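You operate a simulated robot arm through the tools that you are given. There is no shell and no other tool. Be economical: measure what you need, move in short steps, check, and stop when the job is done.

The job below is to be done with a simulated two-armed robot. You get a single attempt, and the scene is never put back.

Task
Screw the cap back on the water bottle.

Only the result counts: the job must be done as asked and must still hold three seconds after the hand-in. Knocking over, shifting, dropping, spilling or breaking anything else fails it. Lids that push on must go on centred and level and be pressed home; caps that screw on are set level and turned clockwise until they are tight.

Robot
Two 7-joint arms with two-finger parallel grippers on one trunk, on a base that drives. Base frame: it is fixed to the floor where the robot stands at the start and does not move with it; the origin is under the middle of the robot, x ahead of it, y to its left, z up. Lengths are in mm, angles in rad, forces in N, time in s.
The left shoulder is at the start at [70, 177, 1095], the right one opposite. With the tool pointing down near the work surface each hand reaches from about 300 to 740 mm from the robot's upright axis, wherever it stands, measured 20 degrees to its own side. Payload 3.43 kg a hand.
The TCP of each hand is the grasp point between the finger pads, 30 mm short of the fingertips. In the tool frame z runs along the fingers and y along their closing line. The gripper opens to 94 mm. The fingers are 28 mm wide and 10 mm thick; the gripper's body (50 by 96 mm) begins 55 mm behind the TCP.
Orientation is that of the tool frame in the base frame, as [roll, pitch, yaw] about the fixed x, y, z axes, in that order (R = Rz(yaw) Ry(pitch) Rx(roll)). With the fingers straight down and closing along the base's y, the tool's x points along the base's -x, its y along +y and its z along -z.

Tools
- The arms move only by the tool jog_arm. It takes "left_rows", "right_rows" or both (then of equal length, played together; a hand with none holds still); each is a list of rows, each an object of numbers (a shift or turn left out is 0, a gripper value left out holds the last): "gripper": the closure, from 0 (fully open) to 1 (shut); "x", "y", "z": the shift along the base's x, y, z in units of 400 mm (1.0 is 400 mm); "ax", "ay", "az": the turn, a rotation vector about the base's x, y, z in units of 90 degrees (1.0 is 90 degrees). In form: [{"gripper": .., "x": .., "y": .., "z": .., "ax": .., "ay": .., "az": ..}, ...]. A call has 1 to 12 rows; each row is the pose to reach, as a shift and turn from the pose commanded when the call began. A call with a number of a shift or a turn outside -1 to 1 is refused whole. A row lasts 0.2 s, in which the tool goes at most 50 mm and 0.15 rad; a call with a longer step from one row to the next is refused whole, and so is a gripper value outside its range. Where a pose cannot be reached the arm comes as near as it can. A force on the tool above 40 N (or 10 N above the force at the start of the call, whichever is more), or a blocked arm, ends the call early, and 0.2 s more pass. The fingers move at their own pace (about 153 mm/s each) and stop on an object; they squeeze with about 44 N. The grip force told is the motor's: it shows also when the fingers shut on nothing. Time passes only in rows, and 0.2 s behind the last, so rows that repeat a pose let the fingers close. The reply holds the time, the measured pose of the TCP, the force on the tool along the base axes, the opening and the grip force, in the units named above and with some noise.
- Cameras (640 x 400 px; columns grow to the right, rows downward): "scene" is now at [132, 20.6, 1404.7]; the picture's right is [0.22, -0.97, 0.00], its down [-0.61, -0.14, -0.78] and it looks along [0.76, 0.17, -0.63] (base axes); focal length 247 px, centre (320, 200). "left" rides on the left gripper at [76, -14, -103] in its tool frame; the picture's right is [0.18, 0.98, 0.00], its down [-0.75, 0.14, -0.64] and it looks along [-0.63, 0.12, 0.77] (tool axes); focal length 243 px, centre (320, 200). "right" rides on the right gripper at [76, 14, -103] in its tool frame; the picture's right is [-0.18, 0.98, 0.00], its down [-0.75, -0.14, -0.64] and it looks along [-0.63, -0.12, 0.77] (tool axes); focal length 243 px, centre (320, 200). There is no depth. A picture from a camera that has moved, and an enlarged one, comes with that camera's place and axes in the base frame and with its lens.
- grab_frame(camera): a new picture of that camera. It takes no simulated time.
- raise_lower(by): slides the trunk up (or, below 0, down) by that many mm; the arms and the scene camera ride with it, the base frame stays. It gives what a move gives, with no picture.
- steer(legs): drives the robot by 1 to 6 legs, each [ahead, turn to the left] in mm and rad, along the robot's own axes; the way and the turn of a leg run together, so that a leg with both is an arc; at most 1500 mm and 3.142 rad a leg. The arms and the cameras ride along, it lands a little off, and it stops where it bumps. It gives what a move gives.
- pan_tilt(pan, tilt): turns the head with the scene camera to pan (to the left, within 1.501 rad either way) and tilt (down, from -0.506 to 1.204), counted from straight ahead of the robot. It gives what a move gives.
- zoom(camera, box): a new picture of the part [left, top, right, bottom] of that camera's present view, enlarged. It takes no simulated time.
- finish_job(): hands the job in; it is judged then, once.

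Work in short steps. Places have to be worked out from the pictures, the camera data and where the tool is seen: move nearer, look again, correct. Check each grasp and each placing, and mend what went wrong. You have 120 turns and 88 pictures in all, those below and enlarged ones among them. Open the grippers and draw the arms clear of the work before you hand the job in, unless the task says otherwise; then end with one line.

The tools are called after "Call:" as a command line: name --argument value ..., lists and objects as JSON in quotes. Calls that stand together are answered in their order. jog_arm: Moves the arms, as the interface text tells. Its arguments: {"type":"object","properties":{"left_rows":{"type":"array","items":{"type":"object","properties":{"gripper":{"type":"number"},"x":{"type":"number"},"y":{"type":"number"},"z":{"type":"number"},"ax":{"type":"number"},"ay":{"type":"number"},"az":{"type":"number"}}}},"right_rows":{"type":"array","items":{"type":"object","properties":{"gripper":{"type":"number"},"x":{"type":"number"},"y":{"type":"number"},"z":{"type":"number"},"ax":{"type":"number"},"ay":{"type":"number"},"az":{"type":"number"}}}}},"required":[]} The other tools are called the same way: raise_lower (by) slides the trunk up or down; steer (legs) drives the base; pan_tilt (pan, tilt) turns the head that bears the scene camera; grab_frame (camera) takes a picture; zoom (camera, box) takes an enlarged picture of a part of a camera's view; finish_job () hands the job in.

At the start:

```text
clock: 0.0
left_ee_pos: [415.0, 356.9, 1229.7]
left_ee_rot: [3.141, -0.001, -3.141]
left_contact_force: [-0.5, 0.0, 0.6]
left_width: 94.2
left_finger_force: 0.0
right_ee_pos: [580.1, -113.6, 1164.4]
right_ee_rot: [-3.14, 0.001, 3.141]
right_contact_force: [0.1, 0.7, -0.5]
right_width: 94.1
right_finger_force: 0.1
trunk travel left (down, up): [-675.0, 165.0]
robot x, y, heading: [-2.0, 0.6, -0.001]
head pan, tilt: [0.223, 0.682]
```

scene: 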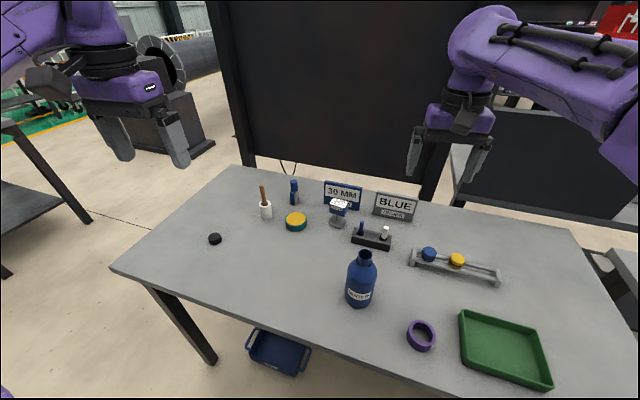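
right: 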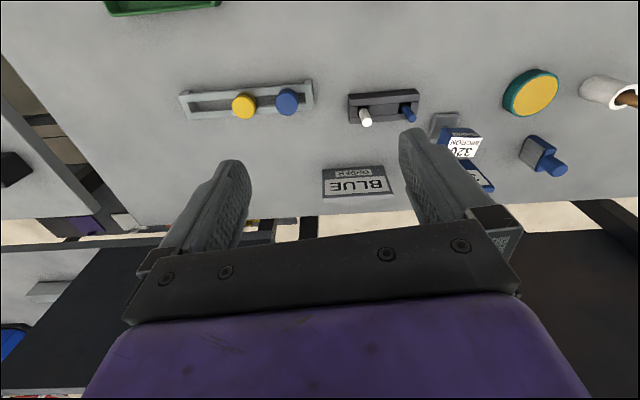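
left: 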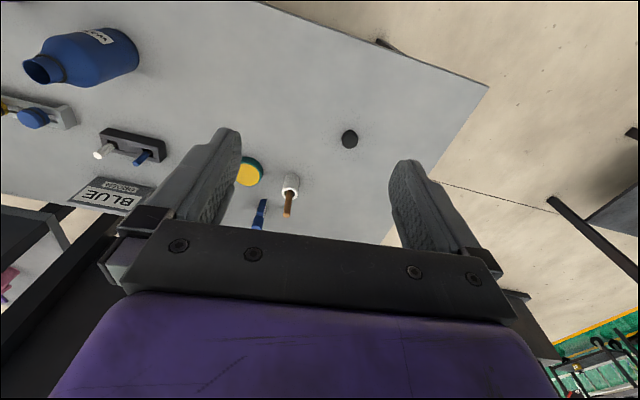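

The bottle is the blue one near the table's middle; candidate caps are the black disc at the left and the purple ring. I zoom on them to be sure.

Call:
zoom --camera "scene" --box '[320, 230, 460, 360]'

Call:
zoom --camera "scene" --box '[180, 170, 340, 270]'

```text
3.08 times, centred on (390, 295) of scene
camera zoom: at [132.0, 20.6, 1404.7], right [0.22, -0.97, 0.0], down [-0.61, -0.14, -0.78], along [0.76, 0.17, -0.63], focal length 761 px, centre (105, -92)
```

zoom: 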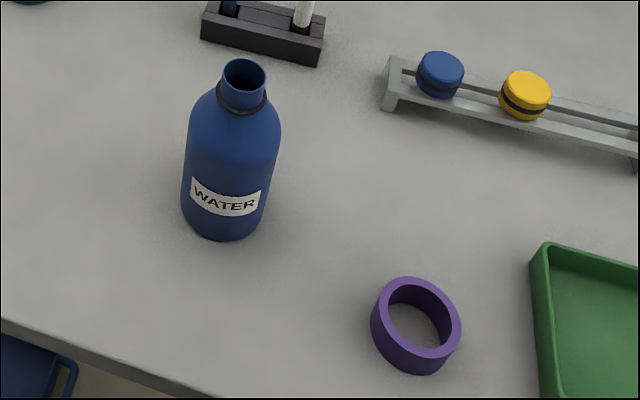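

```text
4.00 times, centred on (260, 220) of scene
camera zoom: at [132.0, 20.6, 1404.7], right [0.22, -0.97, 0.0], down [-0.61, -0.14, -0.78], along [0.76, 0.17, -0.63], focal length 989 px, centre (560, 120)
```

zoom: 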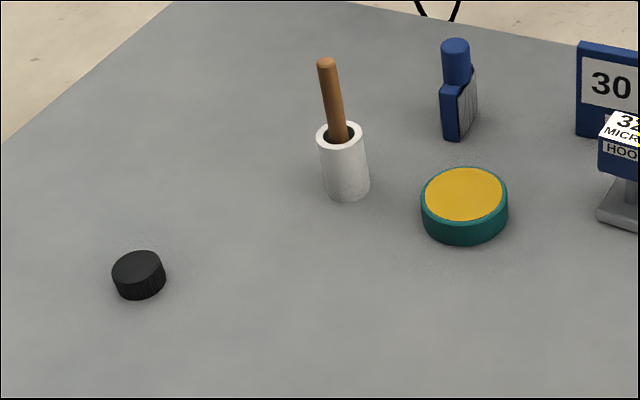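

The black knurled disc at about (566, 448), about 40 mm wide, matches the black-ringed neck of the WATER bottle at about (469, 0, rim z≈1000). I move the left hand above the disc to look.

Call:
jog_arm --left_rows '[{"x": 0.06, "y": 0.035, "z": -0.08}, {"x": 0.12, "y": 0.07, "z": -0.16}, {"x": 0.18, "y": 0.105, "z": -0.24}, {"x": 0.24, "y": 0.14, "z": -0.32}, {"x": 0.3, "y": 0.175, "z": -0.4}, {"x": 0.36, "y": 0.21, "z": -0.48}, {"x": 0.3775, "y": 0.2275, "z": -0.55}, {"x": 0.3775, "y": 0.2275, "z": -0.55}]'

Call:
grab_frame --camera "left"

Call:
grab_frame --camera "scene"

```text
clock: 1.8
left_ee_pos: [568.3, 445.9, 1010.0]
left_ee_rot: [-3.141, -0.001, 3.141]
left_contact_force: [-0.1, 0.2, -0.2]
left_width: 94.0
left_finger_force: 0.1
right_ee_pos: [578.3, -115.0, 1164.3]
right_ee_rot: [3.14, -0.001, 3.141]
right_contact_force: [0.3, 0.7, 0.6]
right_width: 94.1
right_finger_force: 0.0
trunk travel left (down, up): [-675.0, 165.0]
robot x, y, heading: [-3.0, -1.5, -0.002]
head pan, tilt: [0.223, 0.682]
```

```text
82 pictures are left
camera left: at [491.9, 431.8, 1113.8], right [-0.18, 0.98, 0.0], down [0.75, 0.14, 0.64], along [0.63, 0.12, -0.77], focal length 243 px, centre (320, 200)
```

left: 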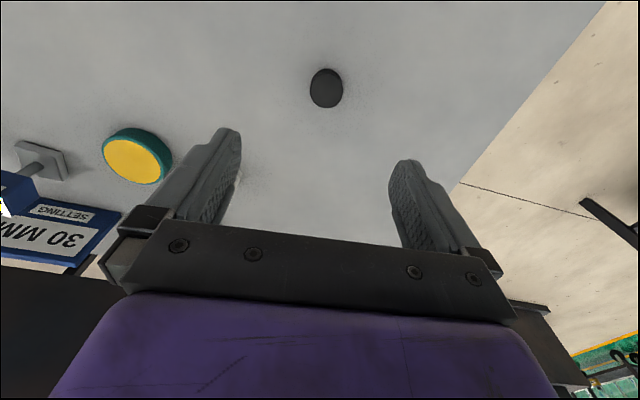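

```text
81 pictures are left
camera scene: at [131.6, 20.1, 1404.8], right [0.22, -0.97, 0.0], down [-0.61, -0.14, -0.78], along [0.76, 0.17, -0.63], focal length 247 px, centre (320, 200)
```

scene: 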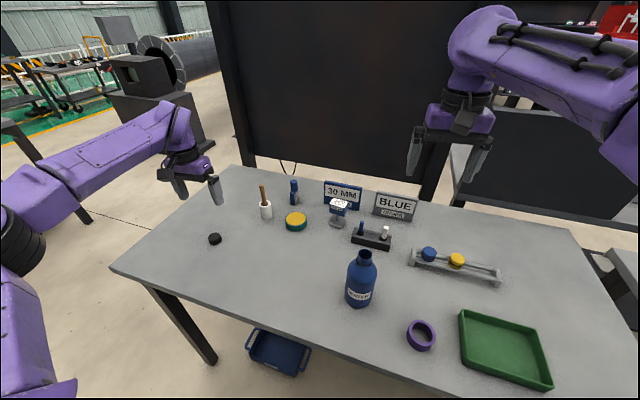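

The cap works out at about (566, 451). I enlarge it to see its top and height, and look at the rail knobs as well.

Call:
zoom --camera "left" --box '[286, 58, 366, 118]'

Call:
zoom --camera "scene" --box '[330, 210, 510, 320]'

Call:
zoom --camera "scene" --box '[195, 225, 235, 250]'

```text
6.67 times, centred on (326, 88) of left
camera zoom: at [491.9, 431.8, 1113.8], right [-0.18, 0.98, 0.0], down [0.75, 0.14, 0.64], along [0.63, 0.12, -0.77], focal length 1618 px, centre (280, 947)
```

zoom: 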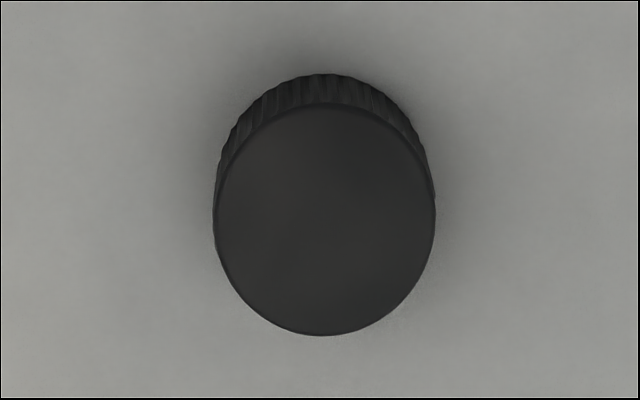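

```text
3.56 times, centred on (420, 265) of scene
camera zoom: at [131.6, 20.1, 1404.8], right [0.22, -0.97, 0.0], down [-0.61, -0.14, -0.78], along [0.76, 0.17, -0.63], focal length 879 px, centre (-36, -31)
```

zoom: 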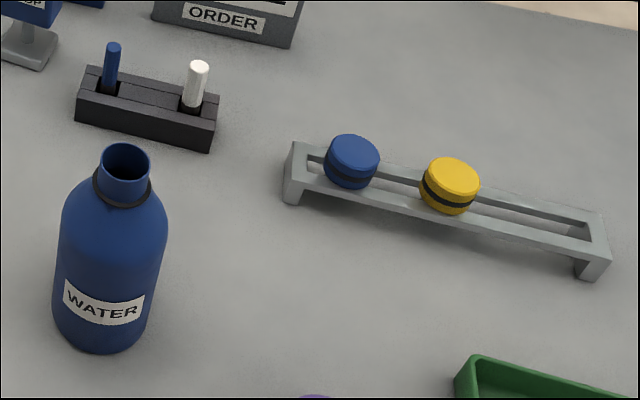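

```text
16.00 times, centred on (215, 238) of scene
camera zoom: at [131.6, 20.1, 1404.8], right [0.22, -0.97, 0.0], down [-0.61, -0.14, -0.78], along [0.76, 0.17, -0.63], focal length 3956 px, centre (2000, -400)
```

zoom: 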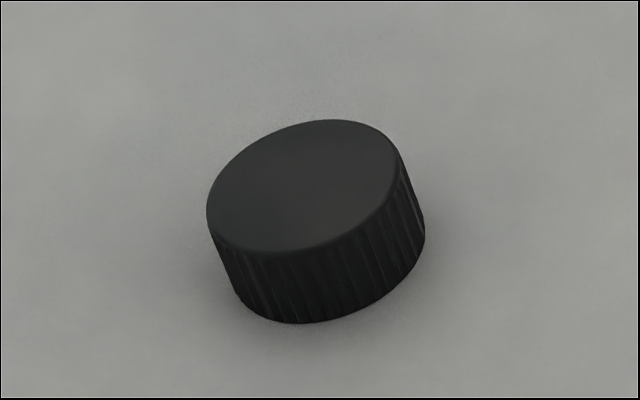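

Cap confirmed, lid side up, about 37 mm wide and 19 mm high, at roughly (567, 452). I lower to z≈900 with a small y correction and check again.

Call:
jog_arm --left_rows '[{"y": 0.01, "z": -0.1}, {"y": 0.01, "z": -0.2}, {"y": 0.01, "z": -0.275}, {"y": 0.01, "z": -0.275}]'

Call:
grab_frame --camera "left"

Call:
zoom --camera "scene" --box '[160, 190, 260, 260]'

```text
clock: 2.8
left_ee_pos: [569.9, 451.3, 901.7]
left_ee_rot: [3.141, 0.0, -3.141]
left_contact_force: [-0.3, 0.9, -0.3]
left_width: 94.1
left_finger_force: 0.0
right_ee_pos: [579.9, -114.4, 1164.5]
right_ee_rot: [-3.141, 0.001, -3.141]
right_contact_force: [0.1, 0.5, -0.3]
right_width: 94.1
right_finger_force: 0.0
trunk travel left (down, up): [-675.0, 165.0]
robot x, y, heading: [-2.3, 1.7, -0.002]
head pan, tilt: [0.223, 0.682]
```

```text
77 pictures are left
camera left: at [493.0, 438.7, 1005.7], right [-0.18, 0.98, 0.0], down [0.75, 0.14, 0.64], along [0.63, 0.12, -0.77], focal length 243 px, centre (320, 200)
```

left: 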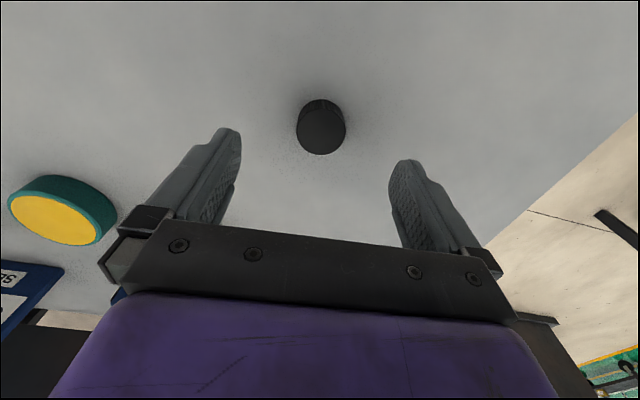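

```text
5.71 times, centred on (210, 225) of scene
camera zoom: at [131.8, 20.5, 1404.8], right [0.22, -0.97, 0.0], down [-0.61, -0.14, -0.78], along [0.76, 0.17, -0.63], focal length 1413 px, centre (949, 57)
```

zoom: 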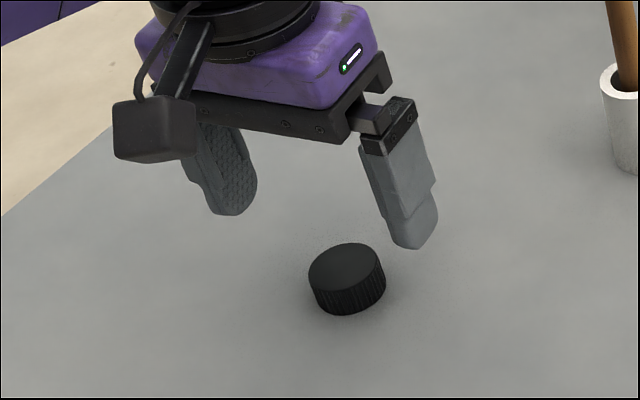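

Cap is at about (566, 453), right under the TCP. I descend to z≈855 and close.

Call:
jog_arm --left_rows '[{"z": -0.06, "gripper": 0}, {"z": -0.113, "gripper": 0}, {"z": -0.113, "gripper": 0}, {"z": -0.113, "gripper": 0.5}, {"z": -0.113, "gripper": 1}, {"z": -0.113, "gripper": 1}, {"z": -0.113, "gripper": 1}]'

Call:
grab_frame --camera "left"

Call:
zoom --camera "scene" --box '[160, 190, 260, 260]'

```text
clock: 4.4
left_ee_pos: [568.7, 454.6, 853.9]
left_ee_rot: [3.141, 0.0, 3.141]
left_contact_force: [1.1, 0.8, -0.2]
left_width: 34.1
left_finger_force: 43.5
right_ee_pos: [580.1, -113.2, 1164.1]
right_ee_rot: [-3.14, -0.001, -3.141]
right_contact_force: [0.4, -0.2, 0.1]
right_width: 94.2
right_finger_force: 0.0
trunk travel left (down, up): [-675.0, 165.0]
robot x, y, heading: [1.4, 1.7, -0.0]
head pan, tilt: [0.223, 0.682]
```

```text
75 pictures are left
camera left: at [491.9, 440.5, 958.5], right [-0.18, 0.98, 0.0], down [0.75, 0.14, 0.64], along [0.63, 0.12, -0.77], focal length 243 px, centre (320, 200)
```

left: 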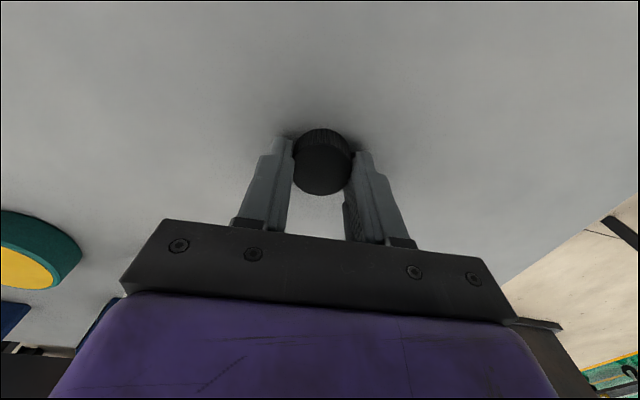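

```text
5.71 times, centred on (210, 225) of scene
camera zoom: at [132.2, 20.7, 1404.7], right [0.22, -0.97, 0.0], down [-0.62, -0.14, -0.78], along [0.76, 0.17, -0.63], focal length 1413 px, centre (949, 57)
```

zoom: 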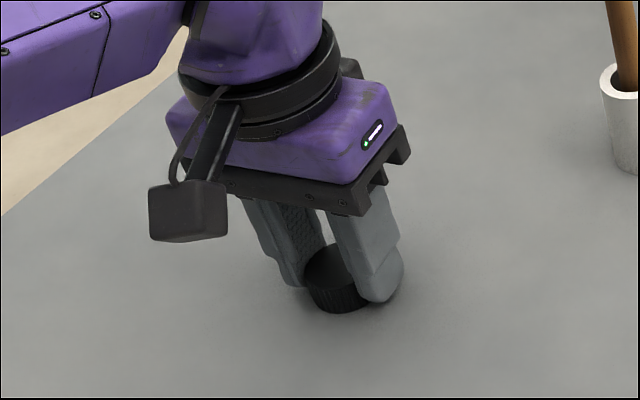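

Gripped at 34 mm, but the picture shows the cap about 6 mm toward the robot from the finger centreline. I reopen, shift x by -6 mm, and regrip so turning is centred.

Call:
jog_arm --left_rows '[{"gripper": 0.3}, {"gripper": 0.3}, {"gripper": 0.3, "x": -0.015}, {"gripper": 0.3, "x": -0.015}, {"gripper": 1, "x": -0.015}, {"gripper": 1, "x": -0.015}, {"gripper": 1, "x": -0.015}]'

Call:
grab_frame --camera "left"

```text
clock: 6.0
left_ee_pos: [561.6, 453.7, 853.4]
left_ee_rot: [3.142, -0.002, 3.141]
left_contact_force: [-0.5, 0.5, -0.8]
left_width: 33.8
left_finger_force: 43.9
right_ee_pos: [579.1, -113.1, 1163.9]
right_ee_rot: [3.142, -0.001, 3.141]
right_contact_force: [-0.4, 0.7, -0.6]
right_width: 94.0
right_finger_force: 0.0
trunk travel left (down, up): [-675.0, 165.0]
robot x, y, heading: [-0.8, 3.5, -0.003]
head pan, tilt: [0.223, 0.682]
```

```text
73 pictures are left
camera left: at [485.7, 439.9, 958.4], right [-0.18, 0.98, 0.0], down [0.75, 0.14, 0.64], along [0.63, 0.12, -0.77], focal length 243 px, centre (320, 200)
```

left: 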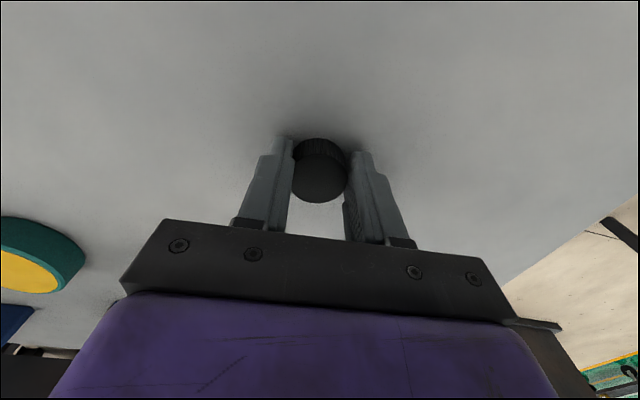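

The cap is now centred in the grip. I lift it, and at the same time bring the right hand back and down beside the bottle with a 60° yaw, so that it can hold the bottle.

Call:
jog_arm --left_rows '[{"z": 0.03, "gripper": 1}, {"z": 0.1}, {"z": 0.2}, {"z": 0.3}, {"z": 0.4}, {"z": 0.5}, {"z": 0.5}, {"z": 0.5}]' --right_rows '[{"x": -0.056, "y": -0.02, "z": -0.05, "az": 0.083}, {"x": -0.112, "y": -0.04, "z": -0.1, "az": 0.167}, {"x": -0.169, "y": -0.06, "z": -0.15, "az": 0.25}, {"x": -0.225, "y": -0.08, "z": -0.2, "az": 0.333}, {"x": -0.28, "y": -0.1, "z": -0.25, "az": 0.417}, {"x": -0.337, "y": -0.12, "z": -0.3, "az": 0.5}, {"x": -0.394, "y": -0.14, "z": -0.35, "az": 0.583}, {"x": -0.45, "y": -0.16, "z": -0.38, "az": 0.667}]'

Call:
grab_frame --camera "left"

Call:
grab_frame --camera "right"

Call:
grab_frame --camera "scene"

```text
clock: 7.8
left_ee_pos: [560.3, 450.1, 1055.4]
left_ee_rot: [3.14, 0.0, 3.142]
left_contact_force: [-0.4, -0.8, -0.1]
left_width: 33.9
left_finger_force: 44.4
right_ee_pos: [399.8, -180.3, 1009.9]
right_ee_rot: [3.142, 0.004, -2.091]
right_contact_force: [-2.4, 0.0, 0.9]
right_width: 93.9
right_finger_force: 0.2
trunk travel left (down, up): [-675.0, 165.0]
robot x, y, heading: [-0.5, -0.6, 0.005]
head pan, tilt: [0.223, 0.682]
```

```text
72 pictures are left
camera left: at [484.2, 435.1, 1159.9], right [-0.18, 0.98, 0.0], down [0.75, 0.14, 0.64], along [0.63, 0.12, -0.77], focal length 243 px, centre (320, 200)
```

left: 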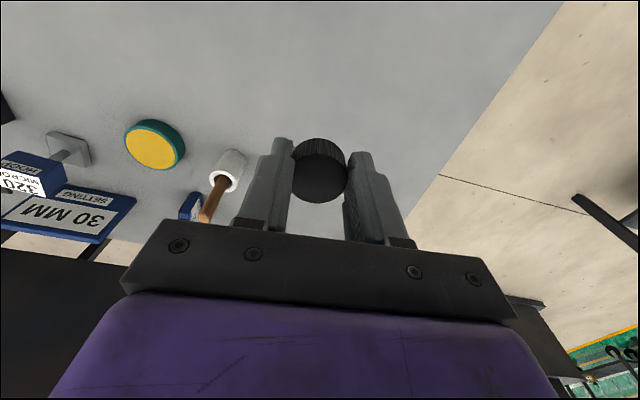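

```text
71 pictures are left
camera right: at [348.2, -240.2, 1111.6], right [-0.76, 0.65, 0.0], down [0.5, 0.58, 0.64], along [0.42, 0.49, -0.77], focal length 243 px, centre (320, 200)
```

right: 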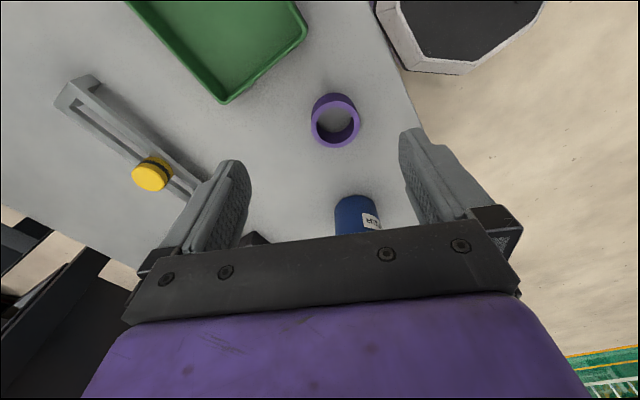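

```text
70 pictures are left
camera scene: at [131.5, 18.6, 1404.9], right [0.22, -0.97, 0.0], down [-0.61, -0.14, -0.78], along [0.76, 0.17, -0.63], focal length 247 px, centre (320, 200)
```

scene: 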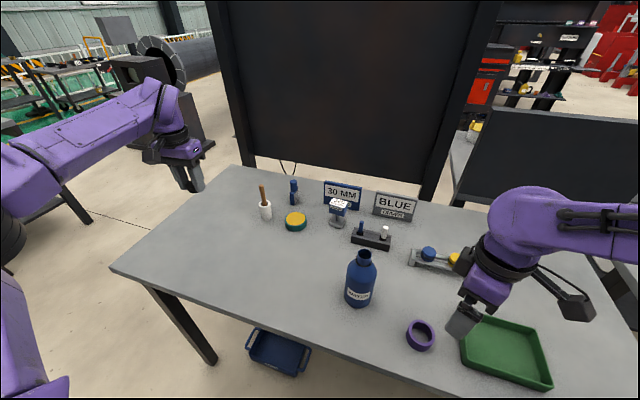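

Cap held; right hand is clear. Now I tilt the right hand 65° so that the fingers point toward the bottle, sloping down 25°.

Call:
jog_arm --right_rows '[{"ax": 0.078, "ay": -0.045}, {"ax": 0.156, "ay": -0.09}, {"ax": 0.234, "ay": -0.135}, {"ax": 0.312, "ay": -0.18}, {"ax": 0.39, "ay": -0.225}, {"ax": 0.468, "ay": -0.27}, {"ax": 0.547, "ay": -0.316}, {"ax": 0.6255, "ay": -0.361}, {"ax": 0.6255, "ay": -0.361}]'

Call:
grab_frame --camera "right"

Call:
grab_frame --camera "scene"

```text
clock: 9.8
left_ee_pos: [561.6, 449.9, 1054.4]
left_ee_rot: [-3.141, -0.001, -3.141]
left_contact_force: [0.6, -0.1, -0.2]
left_width: 33.6
left_finger_force: 44.0
right_ee_pos: [401.1, -176.6, 1010.7]
right_ee_rot: [3.141, 1.137, -2.093]
right_contact_force: [-0.8, 0.1, 0.8]
right_width: 94.1
right_finger_force: 0.0
trunk travel left (down, up): [-675.0, 165.0]
robot x, y, heading: [-3.0, -0.1, 0.005]
head pan, tilt: [0.223, 0.682]
```

```text
69 pictures are left
camera right: at [322.9, -279.1, 985.1], right [-0.81, 0.56, 0.17], down [-0.01, -0.3, 0.95], along [0.58, 0.77, 0.25], focal length 243 px, centre (320, 200)
```

right: 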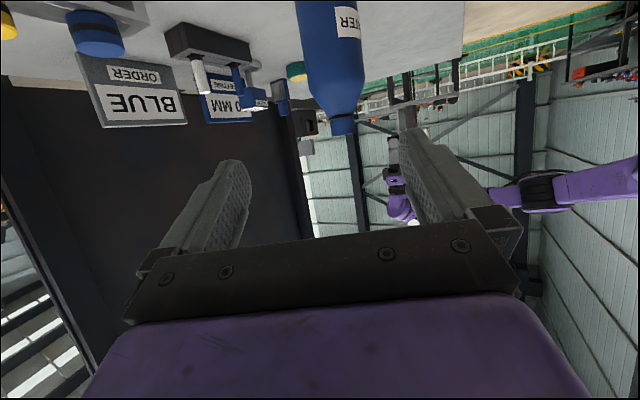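

```text
68 pictures are left
camera scene: at [132.4, 20.6, 1404.7], right [0.22, -0.97, 0.0], down [-0.62, -0.14, -0.78], along [0.76, 0.17, -0.63], focal length 247 px, centre (320, 200)
```

scene: 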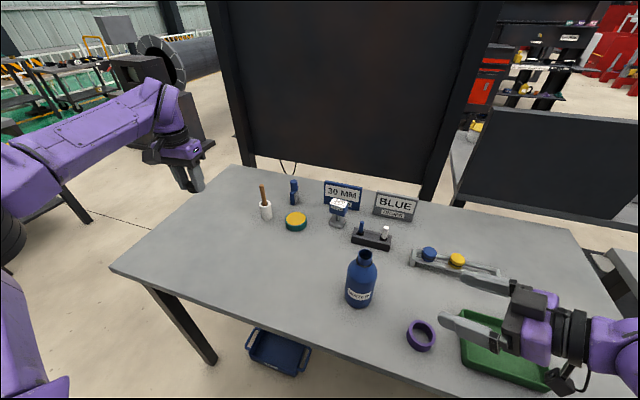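

Combining both views puts the bottle axis at about (479, 0) and the rim at z≈986. I bring the right hand to a standoff at (405, -128, 897) on the approach line and check.

Call:
jog_arm --right_rows '[{"x": 0.004, "y": 0.04, "z": -0.09}, {"x": 0.008, "y": 0.08, "z": -0.18}, {"x": 0.0125, "y": 0.124, "z": -0.2885}, {"x": 0.0125, "y": 0.124, "z": -0.2885}]'

Call:
grab_frame --camera "right"

Call:
zoom --camera "scene" --box '[320, 230, 480, 370]'

```text
clock: 10.8
left_ee_pos: [559.3, 448.9, 1055.2]
left_ee_rot: [-3.142, 0.002, -3.141]
left_contact_force: [-0.2, 0.2, -0.9]
left_width: 33.0
left_finger_force: 44.0
right_ee_pos: [404.8, -128.3, 895.8]
right_ee_rot: [-3.141, 1.135, -2.093]
right_contact_force: [0.7, -0.4, 0.0]
right_width: 94.1
right_finger_force: 0.2
trunk travel left (down, up): [-675.0, 165.0]
robot x, y, heading: [-1.9, 1.6, 0.001]
head pan, tilt: [0.223, 0.682]
```

```text
67 pictures are left
camera right: at [327.9, -228.9, 869.1], right [-0.81, 0.56, 0.17], down [-0.01, -0.3, 0.95], along [0.58, 0.77, 0.25], focal length 243 px, centre (320, 200)
```

right: 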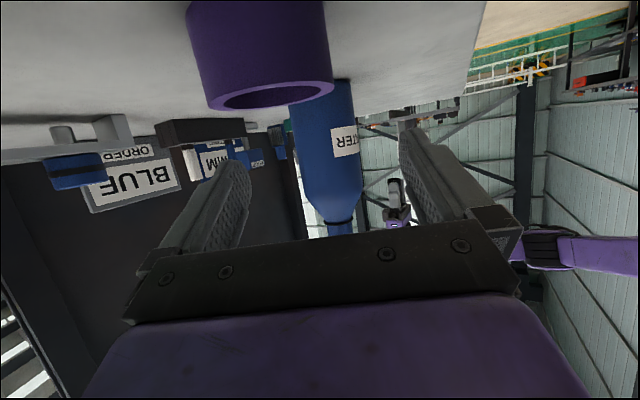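

```text
2.86 times, centred on (400, 300) of scene
camera zoom: at [131.0, 20.0, 1404.9], right [0.22, -0.97, 0.0], down [-0.61, -0.14, -0.78], along [0.76, 0.17, -0.63], focal length 706 px, centre (91, -86)
```

zoom: 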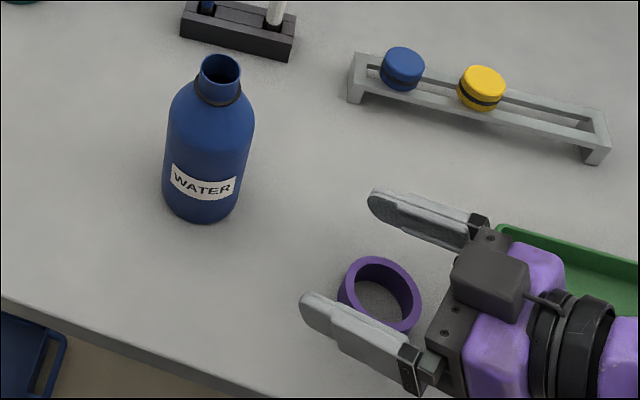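

The purple ring (top ≈853) is under the hand and the wrist camera would come close to it, so I steepen the tilt by 8° at the standoff, raise slightly, and then advance about halfway.

Call:
jog_arm --right_rows '[{"ax": -0.077, "ay": 0.0445, "z": 0.02}, {"ax": -0.077, "ay": 0.0445, "z": 0.02}, {"ax": -0.077, "ay": 0.0445, "z": 0.02, "x": 0.04, "y": 0.071}, {"ax": -0.077, "ay": 0.0445, "z": 0.02, "x": 0.08, "y": 0.142}, {"ax": -0.077, "ay": 0.0445, "z": 0.02, "x": 0.08, "y": 0.142}]'

Call:
grab_frame --camera "right"

Call:
zoom --camera "scene" --box '[320, 230, 480, 370]'

```text
clock: 12.0
left_ee_pos: [560.3, 448.2, 1055.5]
left_ee_rot: [3.142, 0.0, 3.141]
left_contact_force: [0.1, -1.1, 0.3]
left_width: 32.8
left_finger_force: 43.9
right_ee_pos: [434.9, -74.6, 906.5]
right_ee_rot: [3.139, 0.998, -2.094]
right_contact_force: [-0.4, -0.6, 0.0]
right_width: 93.6
right_finger_force: 0.1
trunk travel left (down, up): [-675.0, 165.0]
robot x, y, heading: [3.2, 2.1, 0.003]
head pan, tilt: [0.223, 0.682]
```

```text
65 pictures are left
camera right: at [357.7, -176.8, 898.3], right [-0.8, 0.58, 0.15], down [0.06, -0.18, 0.98], along [0.6, 0.8, 0.11], focal length 243 px, centre (320, 200)
```

right: 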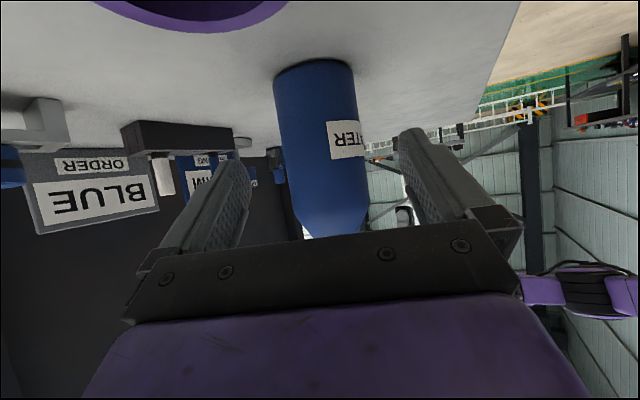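

```text
2.86 times, centred on (400, 300) of scene
camera zoom: at [131.2, 18.1, 1404.9], right [0.22, -0.97, 0.0], down [-0.61, -0.14, -0.78], along [0.76, 0.17, -0.63], focal length 706 px, centre (91, -86)
```

zoom: 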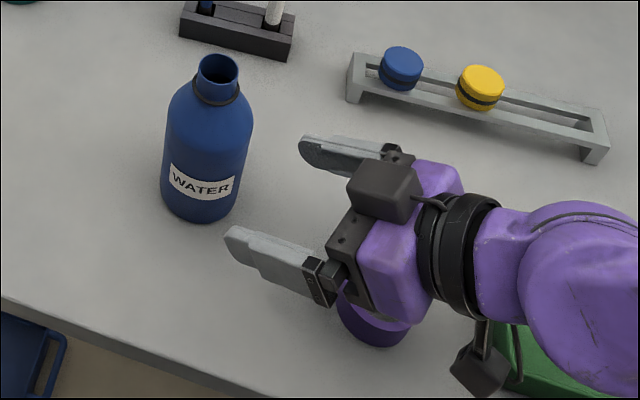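

The upper housing on the right hand would crowd the neck at this tilt. A shallower tilt with a 42° bearing avoids both the ring and the neck, so I back off and yaw −18°.

Call:
jog_arm --right_rows '[{"x": -0.05, "y": -0.015, "z": 0.03, "az": -0.07}, {"x": -0.1, "y": -0.03, "z": 0.0625, "az": -0.14}, {"x": -0.14, "y": -0.04, "z": 0.0625, "az": -0.2}, {"x": -0.14, "y": -0.04, "z": 0.0625, "az": -0.2}]'

Call:
jog_arm --right_rows '[{"ax": 0.056, "ay": -0.062}, {"ax": 0.1115, "ay": -0.1239}, {"ax": 0.1115, "ay": -0.1239, "z": -0.0625}, {"ax": 0.1115, "ay": -0.1239, "z": -0.0625}]'

Call:
grab_frame --camera "right"

Call:
zoom --camera "scene" --box '[320, 230, 480, 370]'

```text
clock: 13.0
left_ee_pos: [561.7, 449.6, 1055.2]
left_ee_rot: [3.141, 0.0, 3.141]
left_contact_force: [0.8, 0.8, 0.5]
left_width: 33.0
left_finger_force: 44.4
right_ee_pos: [422.0, -76.2, 919.3]
right_ee_rot: [-3.141, 0.997, -2.409]
right_contact_force: [-0.1, -0.6, 0.4]
right_width: 94.0
right_finger_force: 0.1
right hand out of reach, approached as far as the arm can: row 2, 3, 4
trunk travel left (down, up): [-675.0, 165.0]
robot x, y, heading: [1.2, 0.6, -0.003]
head pan, tilt: [0.223, 0.682]
```

```text
clock: 14.0
left_ee_pos: [561.0, 450.9, 1054.5]
left_ee_rot: [-3.141, 0.0, 3.141]
left_contact_force: [0.7, 0.0, -0.3]
left_width: 32.6
left_finger_force: 44.4
right_ee_pos: [421.5, -75.4, 894.0]
right_ee_rot: [3.141, 1.26, -2.409]
right_contact_force: [-0.5, -0.6, 0.0]
right_width: 93.9
right_finger_force: 0.0
right hand out of reach, approached as far as the arm can: row 1
trunk travel left (down, up): [-675.0, 165.0]
robot x, y, heading: [4.3, -3.2, 0.0]
head pan, tilt: [0.223, 0.682]
```

```text
63 pictures are left
camera right: at [319.9, -145.9, 851.8], right [-0.62, 0.77, 0.17], down [-0.19, -0.36, 0.91], along [0.77, 0.53, 0.36], focal length 243 px, centre (320, 200)
```

right: 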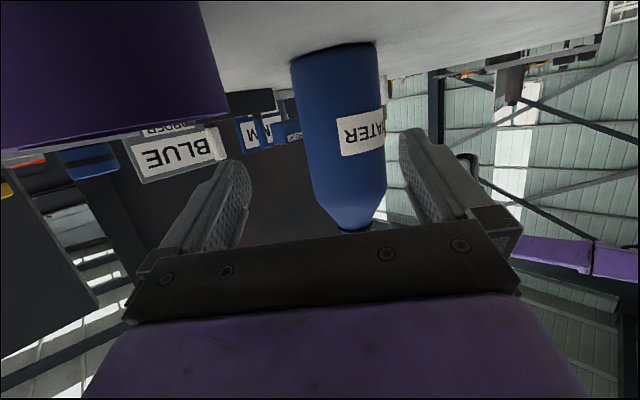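

```text
2.86 times, centred on (400, 300) of scene
camera zoom: at [131.5, 20.2, 1404.8], right [0.22, -0.97, 0.0], down [-0.61, -0.14, -0.78], along [0.76, 0.17, -0.63], focal length 706 px, centre (91, -86)
```

zoom: 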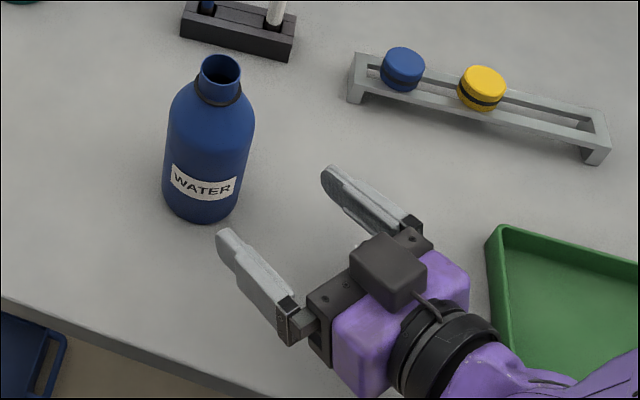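

The right hand sits at (421, -75, 894), bearing 42°, tilt 18°; the bottle axis recomputes to (476, 1), about 20 mm left of my approach line. I shift sideways and check alignment.

Call:
jog_arm --right_rows '[{"y": 0.03, "z": 0.01}, {"y": 0.066, "z": 0.015}, {"y": 0.066, "z": 0.015}]'

Call:
grab_frame --camera "right"

Call:
zoom --camera "scene" --box '[320, 230, 480, 370]'

```text
clock: 14.8
left_ee_pos: [561.4, 450.4, 1054.5]
left_ee_rot: [3.141, -0.001, -3.141]
left_contact_force: [0.8, 0.1, -0.4]
left_width: 32.7
left_finger_force: 44.3
right_ee_pos: [421.7, -49.7, 899.6]
right_ee_rot: [3.14, 1.257, -2.406]
right_contact_force: [0.3, -0.3, -0.6]
right_width: 94.2
right_finger_force: 0.1
trunk travel left (down, up): [-675.0, 165.0]
robot x, y, heading: [-2.1, -1.1, -0.004]
head pan, tilt: [0.223, 0.682]
```

```text
61 pictures are left
camera right: at [320.0, -120.3, 858.0], right [-0.62, 0.77, 0.17], down [-0.19, -0.36, 0.92], along [0.77, 0.53, 0.36], focal length 243 px, centre (320, 200)
```

right: 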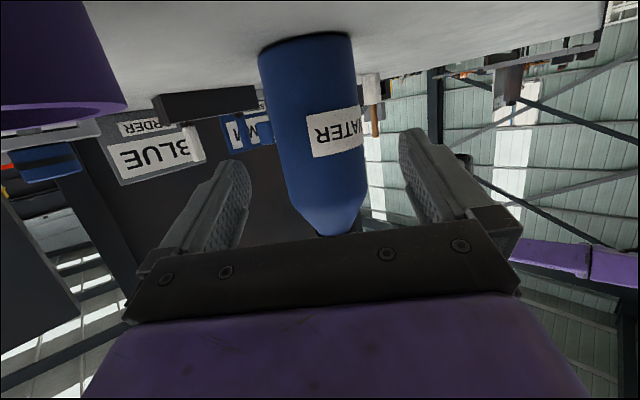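

```text
2.86 times, centred on (400, 300) of scene
camera zoom: at [132.2, 20.0, 1404.7], right [0.22, -0.97, 0.0], down [-0.62, -0.14, -0.78], along [0.76, 0.17, -0.63], focal length 706 px, centre (91, -86)
```

zoom: 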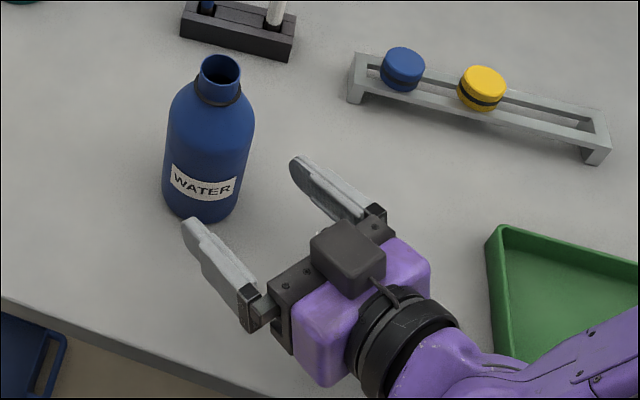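

Now the approach line passes within about 2 mm of the bottle axis. I advance 66 mm along the bearing in small steps, gripper still open.

Call:
jog_arm --right_rows '[{"x": 0.04, "y": 0.036}, {"x": 0.08, "y": 0.072}, {"x": 0.123, "y": 0.11}, {"x": 0.123, "y": 0.11}]'

Call:
grab_frame --camera "right"

Call:
zoom --camera "scene" --box '[320, 230, 440, 330]'

```text
clock: 15.8
left_ee_pos: [562.3, 450.5, 1055.6]
left_ee_rot: [-3.141, 0.0, -3.14]
left_contact_force: [0.6, -0.7, -0.8]
left_width: 33.4
left_finger_force: 43.8
right_ee_pos: [468.0, -6.9, 898.6]
right_ee_rot: [-3.141, 1.255, -2.408]
right_contact_force: [0.7, 0.3, 0.2]
right_width: 93.8
right_finger_force: 0.0
trunk travel left (down, up): [-675.0, 165.0]
robot x, y, heading: [-0.4, -0.3, -0.001]
head pan, tilt: [0.223, 0.682]
```

```text
59 pictures are left
camera right: at [368.3, -76.2, 857.0], right [-0.62, 0.77, 0.18], down [-0.19, -0.36, 0.92], along [0.77, 0.53, 0.36], focal length 243 px, centre (320, 200)
```

right: 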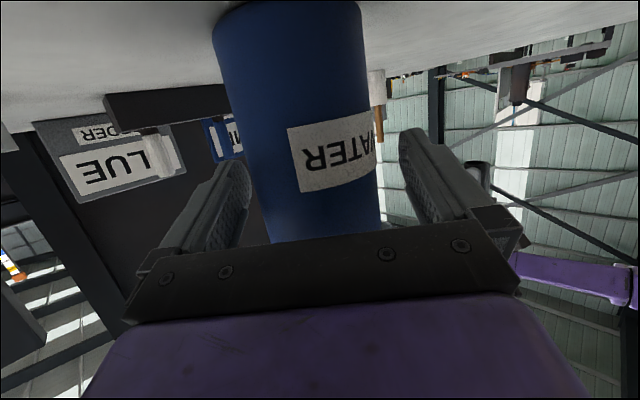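

```text
4.00 times, centred on (380, 280) of scene
camera zoom: at [131.9, 20.3, 1404.8], right [0.22, -0.97, 0.0], down [-0.61, -0.14, -0.78], along [0.76, 0.17, -0.63], focal length 989 px, centre (80, -120)
```

zoom: 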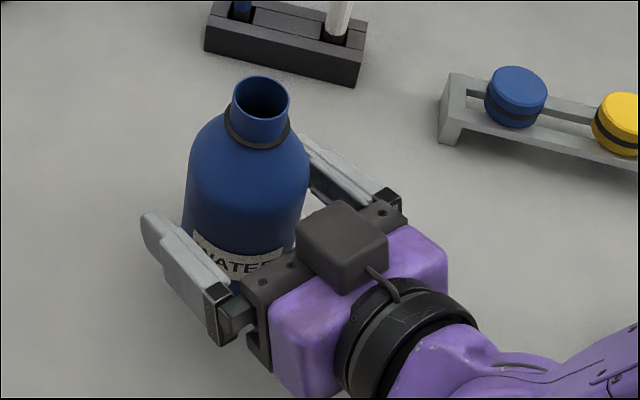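

The bottle stands between the fingers, clear of the housing. I close the right gripper on the body.

Call:
jog_arm --right_rows '[{"gripper": 0.2}, {"gripper": 0.3}, {"gripper": 1}, {"gripper": 1}, {"gripper": 1}]'

Call:
zoom --camera "scene" --box '[320, 230, 440, 330]'

```text
clock: 17.0
left_ee_pos: [561.4, 451.7, 1055.1]
left_ee_rot: [3.141, 0.001, 3.141]
left_contact_force: [0.3, 0.6, 0.3]
left_width: 33.9
left_finger_force: 44.3
right_ee_pos: [471.0, -5.6, 897.2]
right_ee_rot: [-3.141, 1.256, -2.409]
right_contact_force: [0.9, 0.6, 0.7]
right_width: 70.0
right_finger_force: 43.7
trunk travel left (down, up): [-675.0, 165.0]
robot x, y, heading: [1.8, 1.3, -0.0]
head pan, tilt: [0.223, 0.682]
```

```text
4.00 times, centred on (380, 280) of scene
camera zoom: at [132.3, 20.6, 1404.7], right [0.22, -0.97, 0.0], down [-0.62, -0.14, -0.78], along [0.76, 0.17, -0.63], focal length 989 px, centre (80, -120)
```

zoom: 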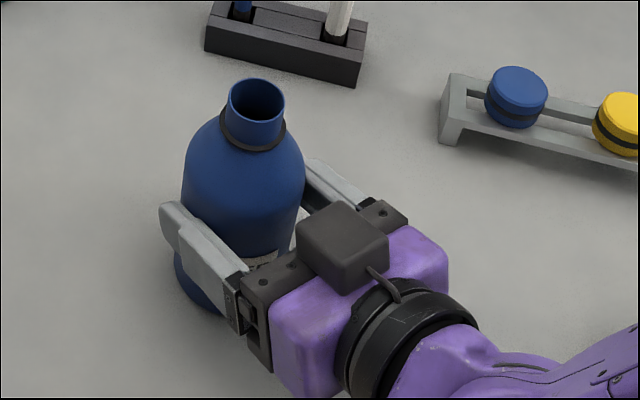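

Bottle held at 70 mm width, still upright, its axis at about (479, 2.5). I carry the cap toward the bottle at z≈1075.

Call:
jog_arm --left_rows '[{"x": -0.02, "y": -0.1, "z": 0.02}, {"x": -0.04, "y": -0.2, "z": 0.05}, {"x": -0.06, "y": -0.3, "z": 0.05}, {"x": -0.08, "y": -0.4, "z": 0.05}, {"x": -0.1, "y": -0.5, "z": 0.05}, {"x": -0.12, "y": -0.6, "z": 0.05}, {"x": -0.15, "y": -0.7, "z": 0.05}, {"x": -0.18, "y": -0.8, "z": 0.05}, {"x": -0.2025, "y": -0.9, "z": 0.05}, {"x": -0.2025, "y": -0.95, "z": 0.05}, {"x": -0.2025, "y": -0.95, "z": 0.05}]'

Call:
grab_frame --camera "left"

Call:
grab_frame --camera "scene"

```text
clock: 19.4
left_ee_pos: [491.2, 73.9, 1073.3]
left_ee_rot: [-3.141, 0.0, 3.14]
left_contact_force: [0.9, -0.4, -0.9]
left_width: 33.9
left_finger_force: 44.4
left hand out of reach, approached as far as the arm can: row 9, 10, 11
right_ee_pos: [469.0, -6.5, 897.6]
right_ee_rot: [-3.141, 1.257, -2.408]
right_contact_force: [0.1, 0.7, -0.1]
right_width: 69.6
right_finger_force: 43.8
trunk travel left (down, up): [-675.0, 165.0]
robot x, y, heading: [1.6, 1.3, -0.001]
head pan, tilt: [0.223, 0.682]
```

```text
56 pictures are left
camera left: at [414.3, 60.7, 1178.8], right [-0.18, 0.98, 0.0], down [0.75, 0.14, 0.64], along [0.63, 0.12, -0.77], focal length 243 px, centre (320, 200)
```

left: 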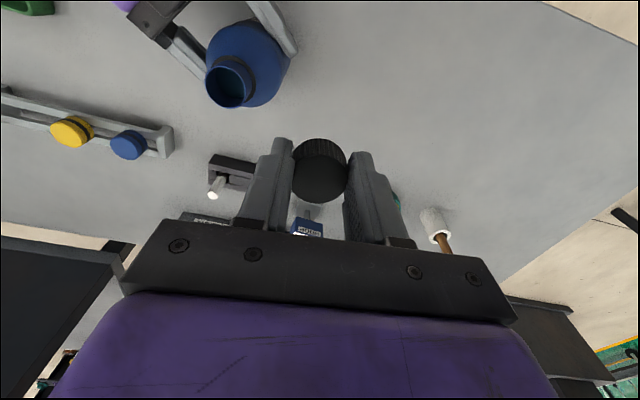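

```text
55 pictures are left
camera scene: at [132.0, 20.3, 1404.7], right [0.22, -0.97, 0.0], down [-0.61, -0.14, -0.78], along [0.76, 0.17, -0.63], focal length 247 px, centre (320, 200)
```

scene: 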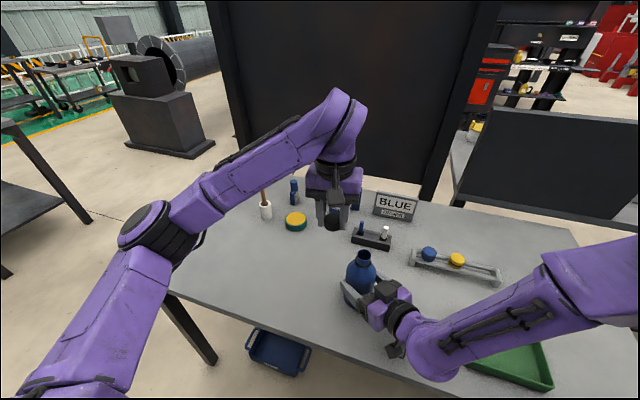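

The left arm stopped at (491, 74): a reach limit with this wrist angle. I try a counter-clockwise wrist turn (useful for the screwing stroke anyway) while pushing toward the bottle.

Call:
jog_arm --left_rows '[{"az": 0.09}, {"az": 0.18}, {"az": 0.27}, {"az": 0.36, "y": -0.05}, {"az": 0.45, "y": -0.1}, {"az": 0.5, "y": -0.17, "x": -0.02}, {"az": 0.5, "y": -0.17, "x": -0.03}]'

```text
clock: 21.0
left_ee_pos: [591.6, 19.8, 1152.8]
left_ee_rot: [3.086, 0.025, -2.426]
left_contact_force: [0.0, 0.0, -0.2]
left_width: 33.6
left_finger_force: 43.6
left hand out of reach, approached as far as the arm can: row 1, 2, 3, 4, 5, 6, 7
right_ee_pos: [472.2, -6.4, 898.3]
right_ee_rot: [3.141, 1.256, -2.412]
right_contact_force: [-0.2, -1.9, 5.3]
right_width: 69.8
right_finger_force: 44.3
trunk travel left (down, up): [-675.0, 165.0]
robot x, y, heading: [-2.2, 0.9, -0.003]
head pan, tilt: [0.223, 0.682]
```

CCW makes it worse; I turn the wrist clockwise instead and watch where the hand settles.

Call:
jog_arm --left_rows '[{"az": -0.09, "y": 0.05}, {"az": -0.18, "y": 0.1}, {"az": -0.27, "y": 0.15}, {"az": -0.36, "y": 0.15}, {"az": -0.45, "y": 0.15}, {"az": -0.54, "y": 0.15}, {"az": -0.63, "y": 0.15}, {"az": -0.72, "y": 0.15}, {"az": -0.81, "y": 0.15}, {"az": -0.9, "y": 0.15}, {"az": -0.98, "y": 0.15}, {"az": -0.98, "y": 0.15}]'

```text
clock: 23.6
left_ee_pos: [592.6, 78.3, 1150.0]
left_ee_rot: [3.087, 0.026, 2.316]
left_contact_force: [-0.6, 0.3, -0.2]
left_width: 33.2
left_finger_force: 44.3
left hand out of reach, approached as far as the arm can: row 1, 2
right_ee_pos: [469.3, -6.7, 899.8]
right_ee_rot: [-3.141, 1.257, -2.408]
right_contact_force: [-0.7, -1.2, 0.0]
right_width: 69.5
right_finger_force: 44.1
trunk travel left (down, up): [-675.0, 165.0]
robot x, y, heading: [-0.4, -2.3, -0.002]
head pan, tilt: [0.223, 0.682]
```

Clockwise works (only a small residual tilt of the tool). I level the tool and move toward a point above the bottle at this wrist yaw.

Call:
jog_arm --left_rows '[{"ax": -0.0114, "ay": 0.0367}, {"ax": -0.0114, "ay": 0.0367, "x": -0.07, "y": -0.04, "z": -0.04}, {"ax": -0.0114, "ay": 0.0367, "x": -0.14, "y": -0.09, "z": -0.08}, {"ax": -0.0114, "ay": 0.0367, "x": -0.21, "y": -0.14, "z": -0.13}, {"ax": -0.0114, "ay": 0.0367, "x": -0.285, "y": -0.19, "z": -0.18}, {"ax": -0.0114, "ay": 0.0367, "x": -0.285, "y": -0.19, "z": -0.18}]'

Call:
grab_frame --camera "scene"

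Call:
grab_frame --camera "left"

```text
clock: 25.0
left_ee_pos: [480.2, 4.3, 1080.0]
left_ee_rot: [3.141, 0.0, 2.32]
left_contact_force: [-0.5, -0.2, 0.4]
left_width: 33.5
left_finger_force: 44.1
right_ee_pos: [470.0, -6.2, 898.4]
right_ee_rot: [-3.141, 1.257, -2.408]
right_contact_force: [-0.4, -2.0, 1.1]
right_width: 69.6
right_finger_force: 44.1
trunk travel left (down, up): [-675.0, 165.0]
robot x, y, heading: [-0.4, 3.1, 0.003]
head pan, tilt: [0.223, 0.682]
```

```text
54 pictures are left
camera scene: at [132.0, 20.3, 1404.8], right [0.22, -0.97, 0.0], down [-0.61, -0.14, -0.78], along [0.76, 0.17, -0.63], focal length 247 px, centre (320, 200)
```

scene: 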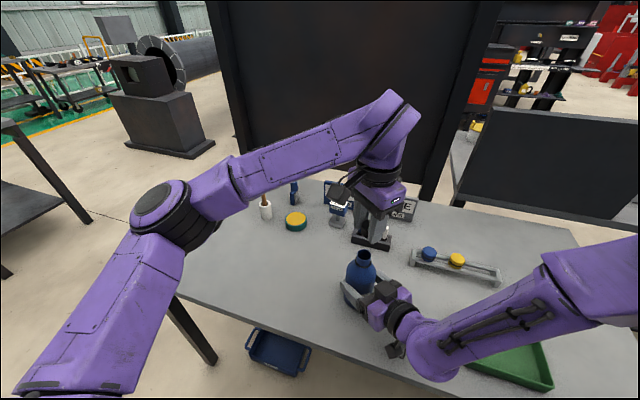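

```text
53 pictures are left
camera left: at [417.4, 50.6, 1183.3], right [0.59, 0.8, 0.0], down [0.62, -0.46, 0.64], along [0.52, -0.38, -0.77], focal length 243 px, centre (320, 200)
```

left: 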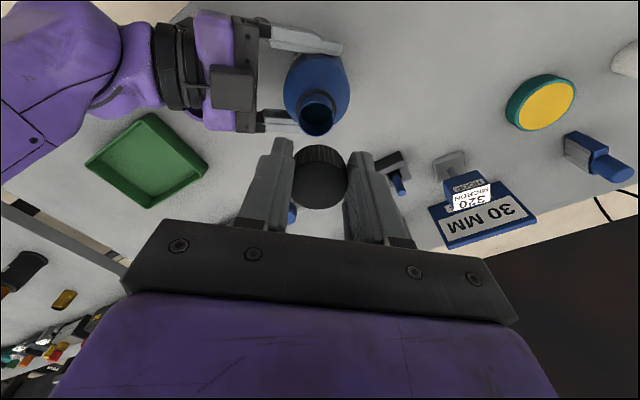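

The hand now reaches above the bottle. I zoom in the left view to measure the rim relative to the held cap precisely.

Call:
zoom --camera "left" --box '[270, 80, 370, 142]'

Call:
zoom --camera "left" --box '[270, 140, 370, 212]'

Call:
zoom --camera "scene" --box '[330, 180, 410, 300]'

```text
6.40 times, centred on (320, 111) of left
camera zoom: at [417.4, 50.6, 1183.3], right [0.59, 0.8, 0.0], down [0.62, -0.46, 0.64], along [0.52, -0.38, -0.77], focal length 1553 px, centre (320, 770)
```

zoom: 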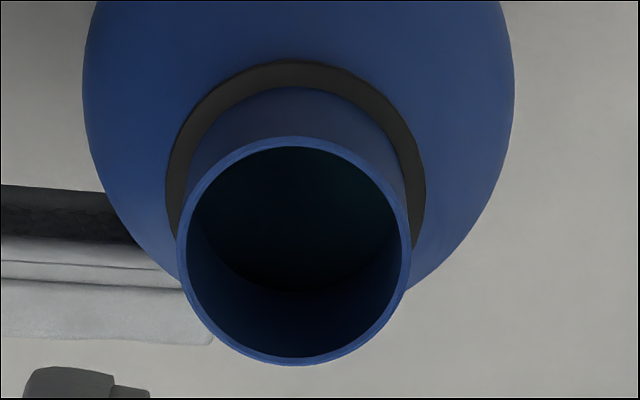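

```text
5.56 times, centred on (320, 176) of left
camera zoom: at [417.4, 50.6, 1183.3], right [0.59, 0.8, 0.0], down [0.62, -0.46, 0.64], along [0.52, -0.38, -0.77], focal length 1348 px, centre (320, 333)
```

zoom: 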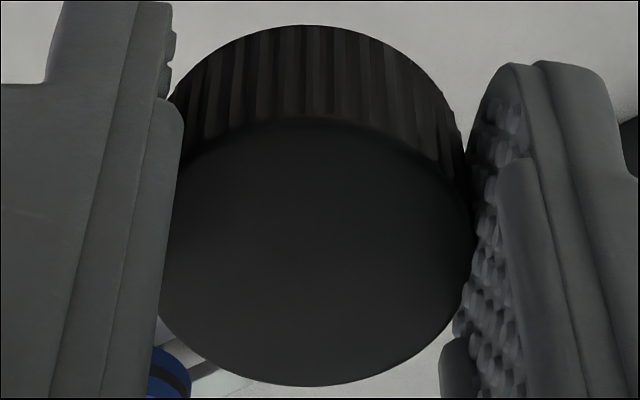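

```text
3.33 times, centred on (370, 240) of scene
camera zoom: at [132.0, 20.3, 1404.8], right [0.22, -0.97, 0.0], down [-0.61, -0.14, -0.78], along [0.76, 0.17, -0.63], focal length 824 px, centre (153, 67)
```

zoom: 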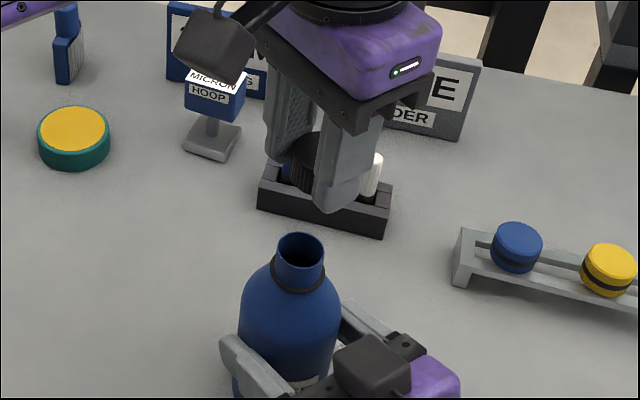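

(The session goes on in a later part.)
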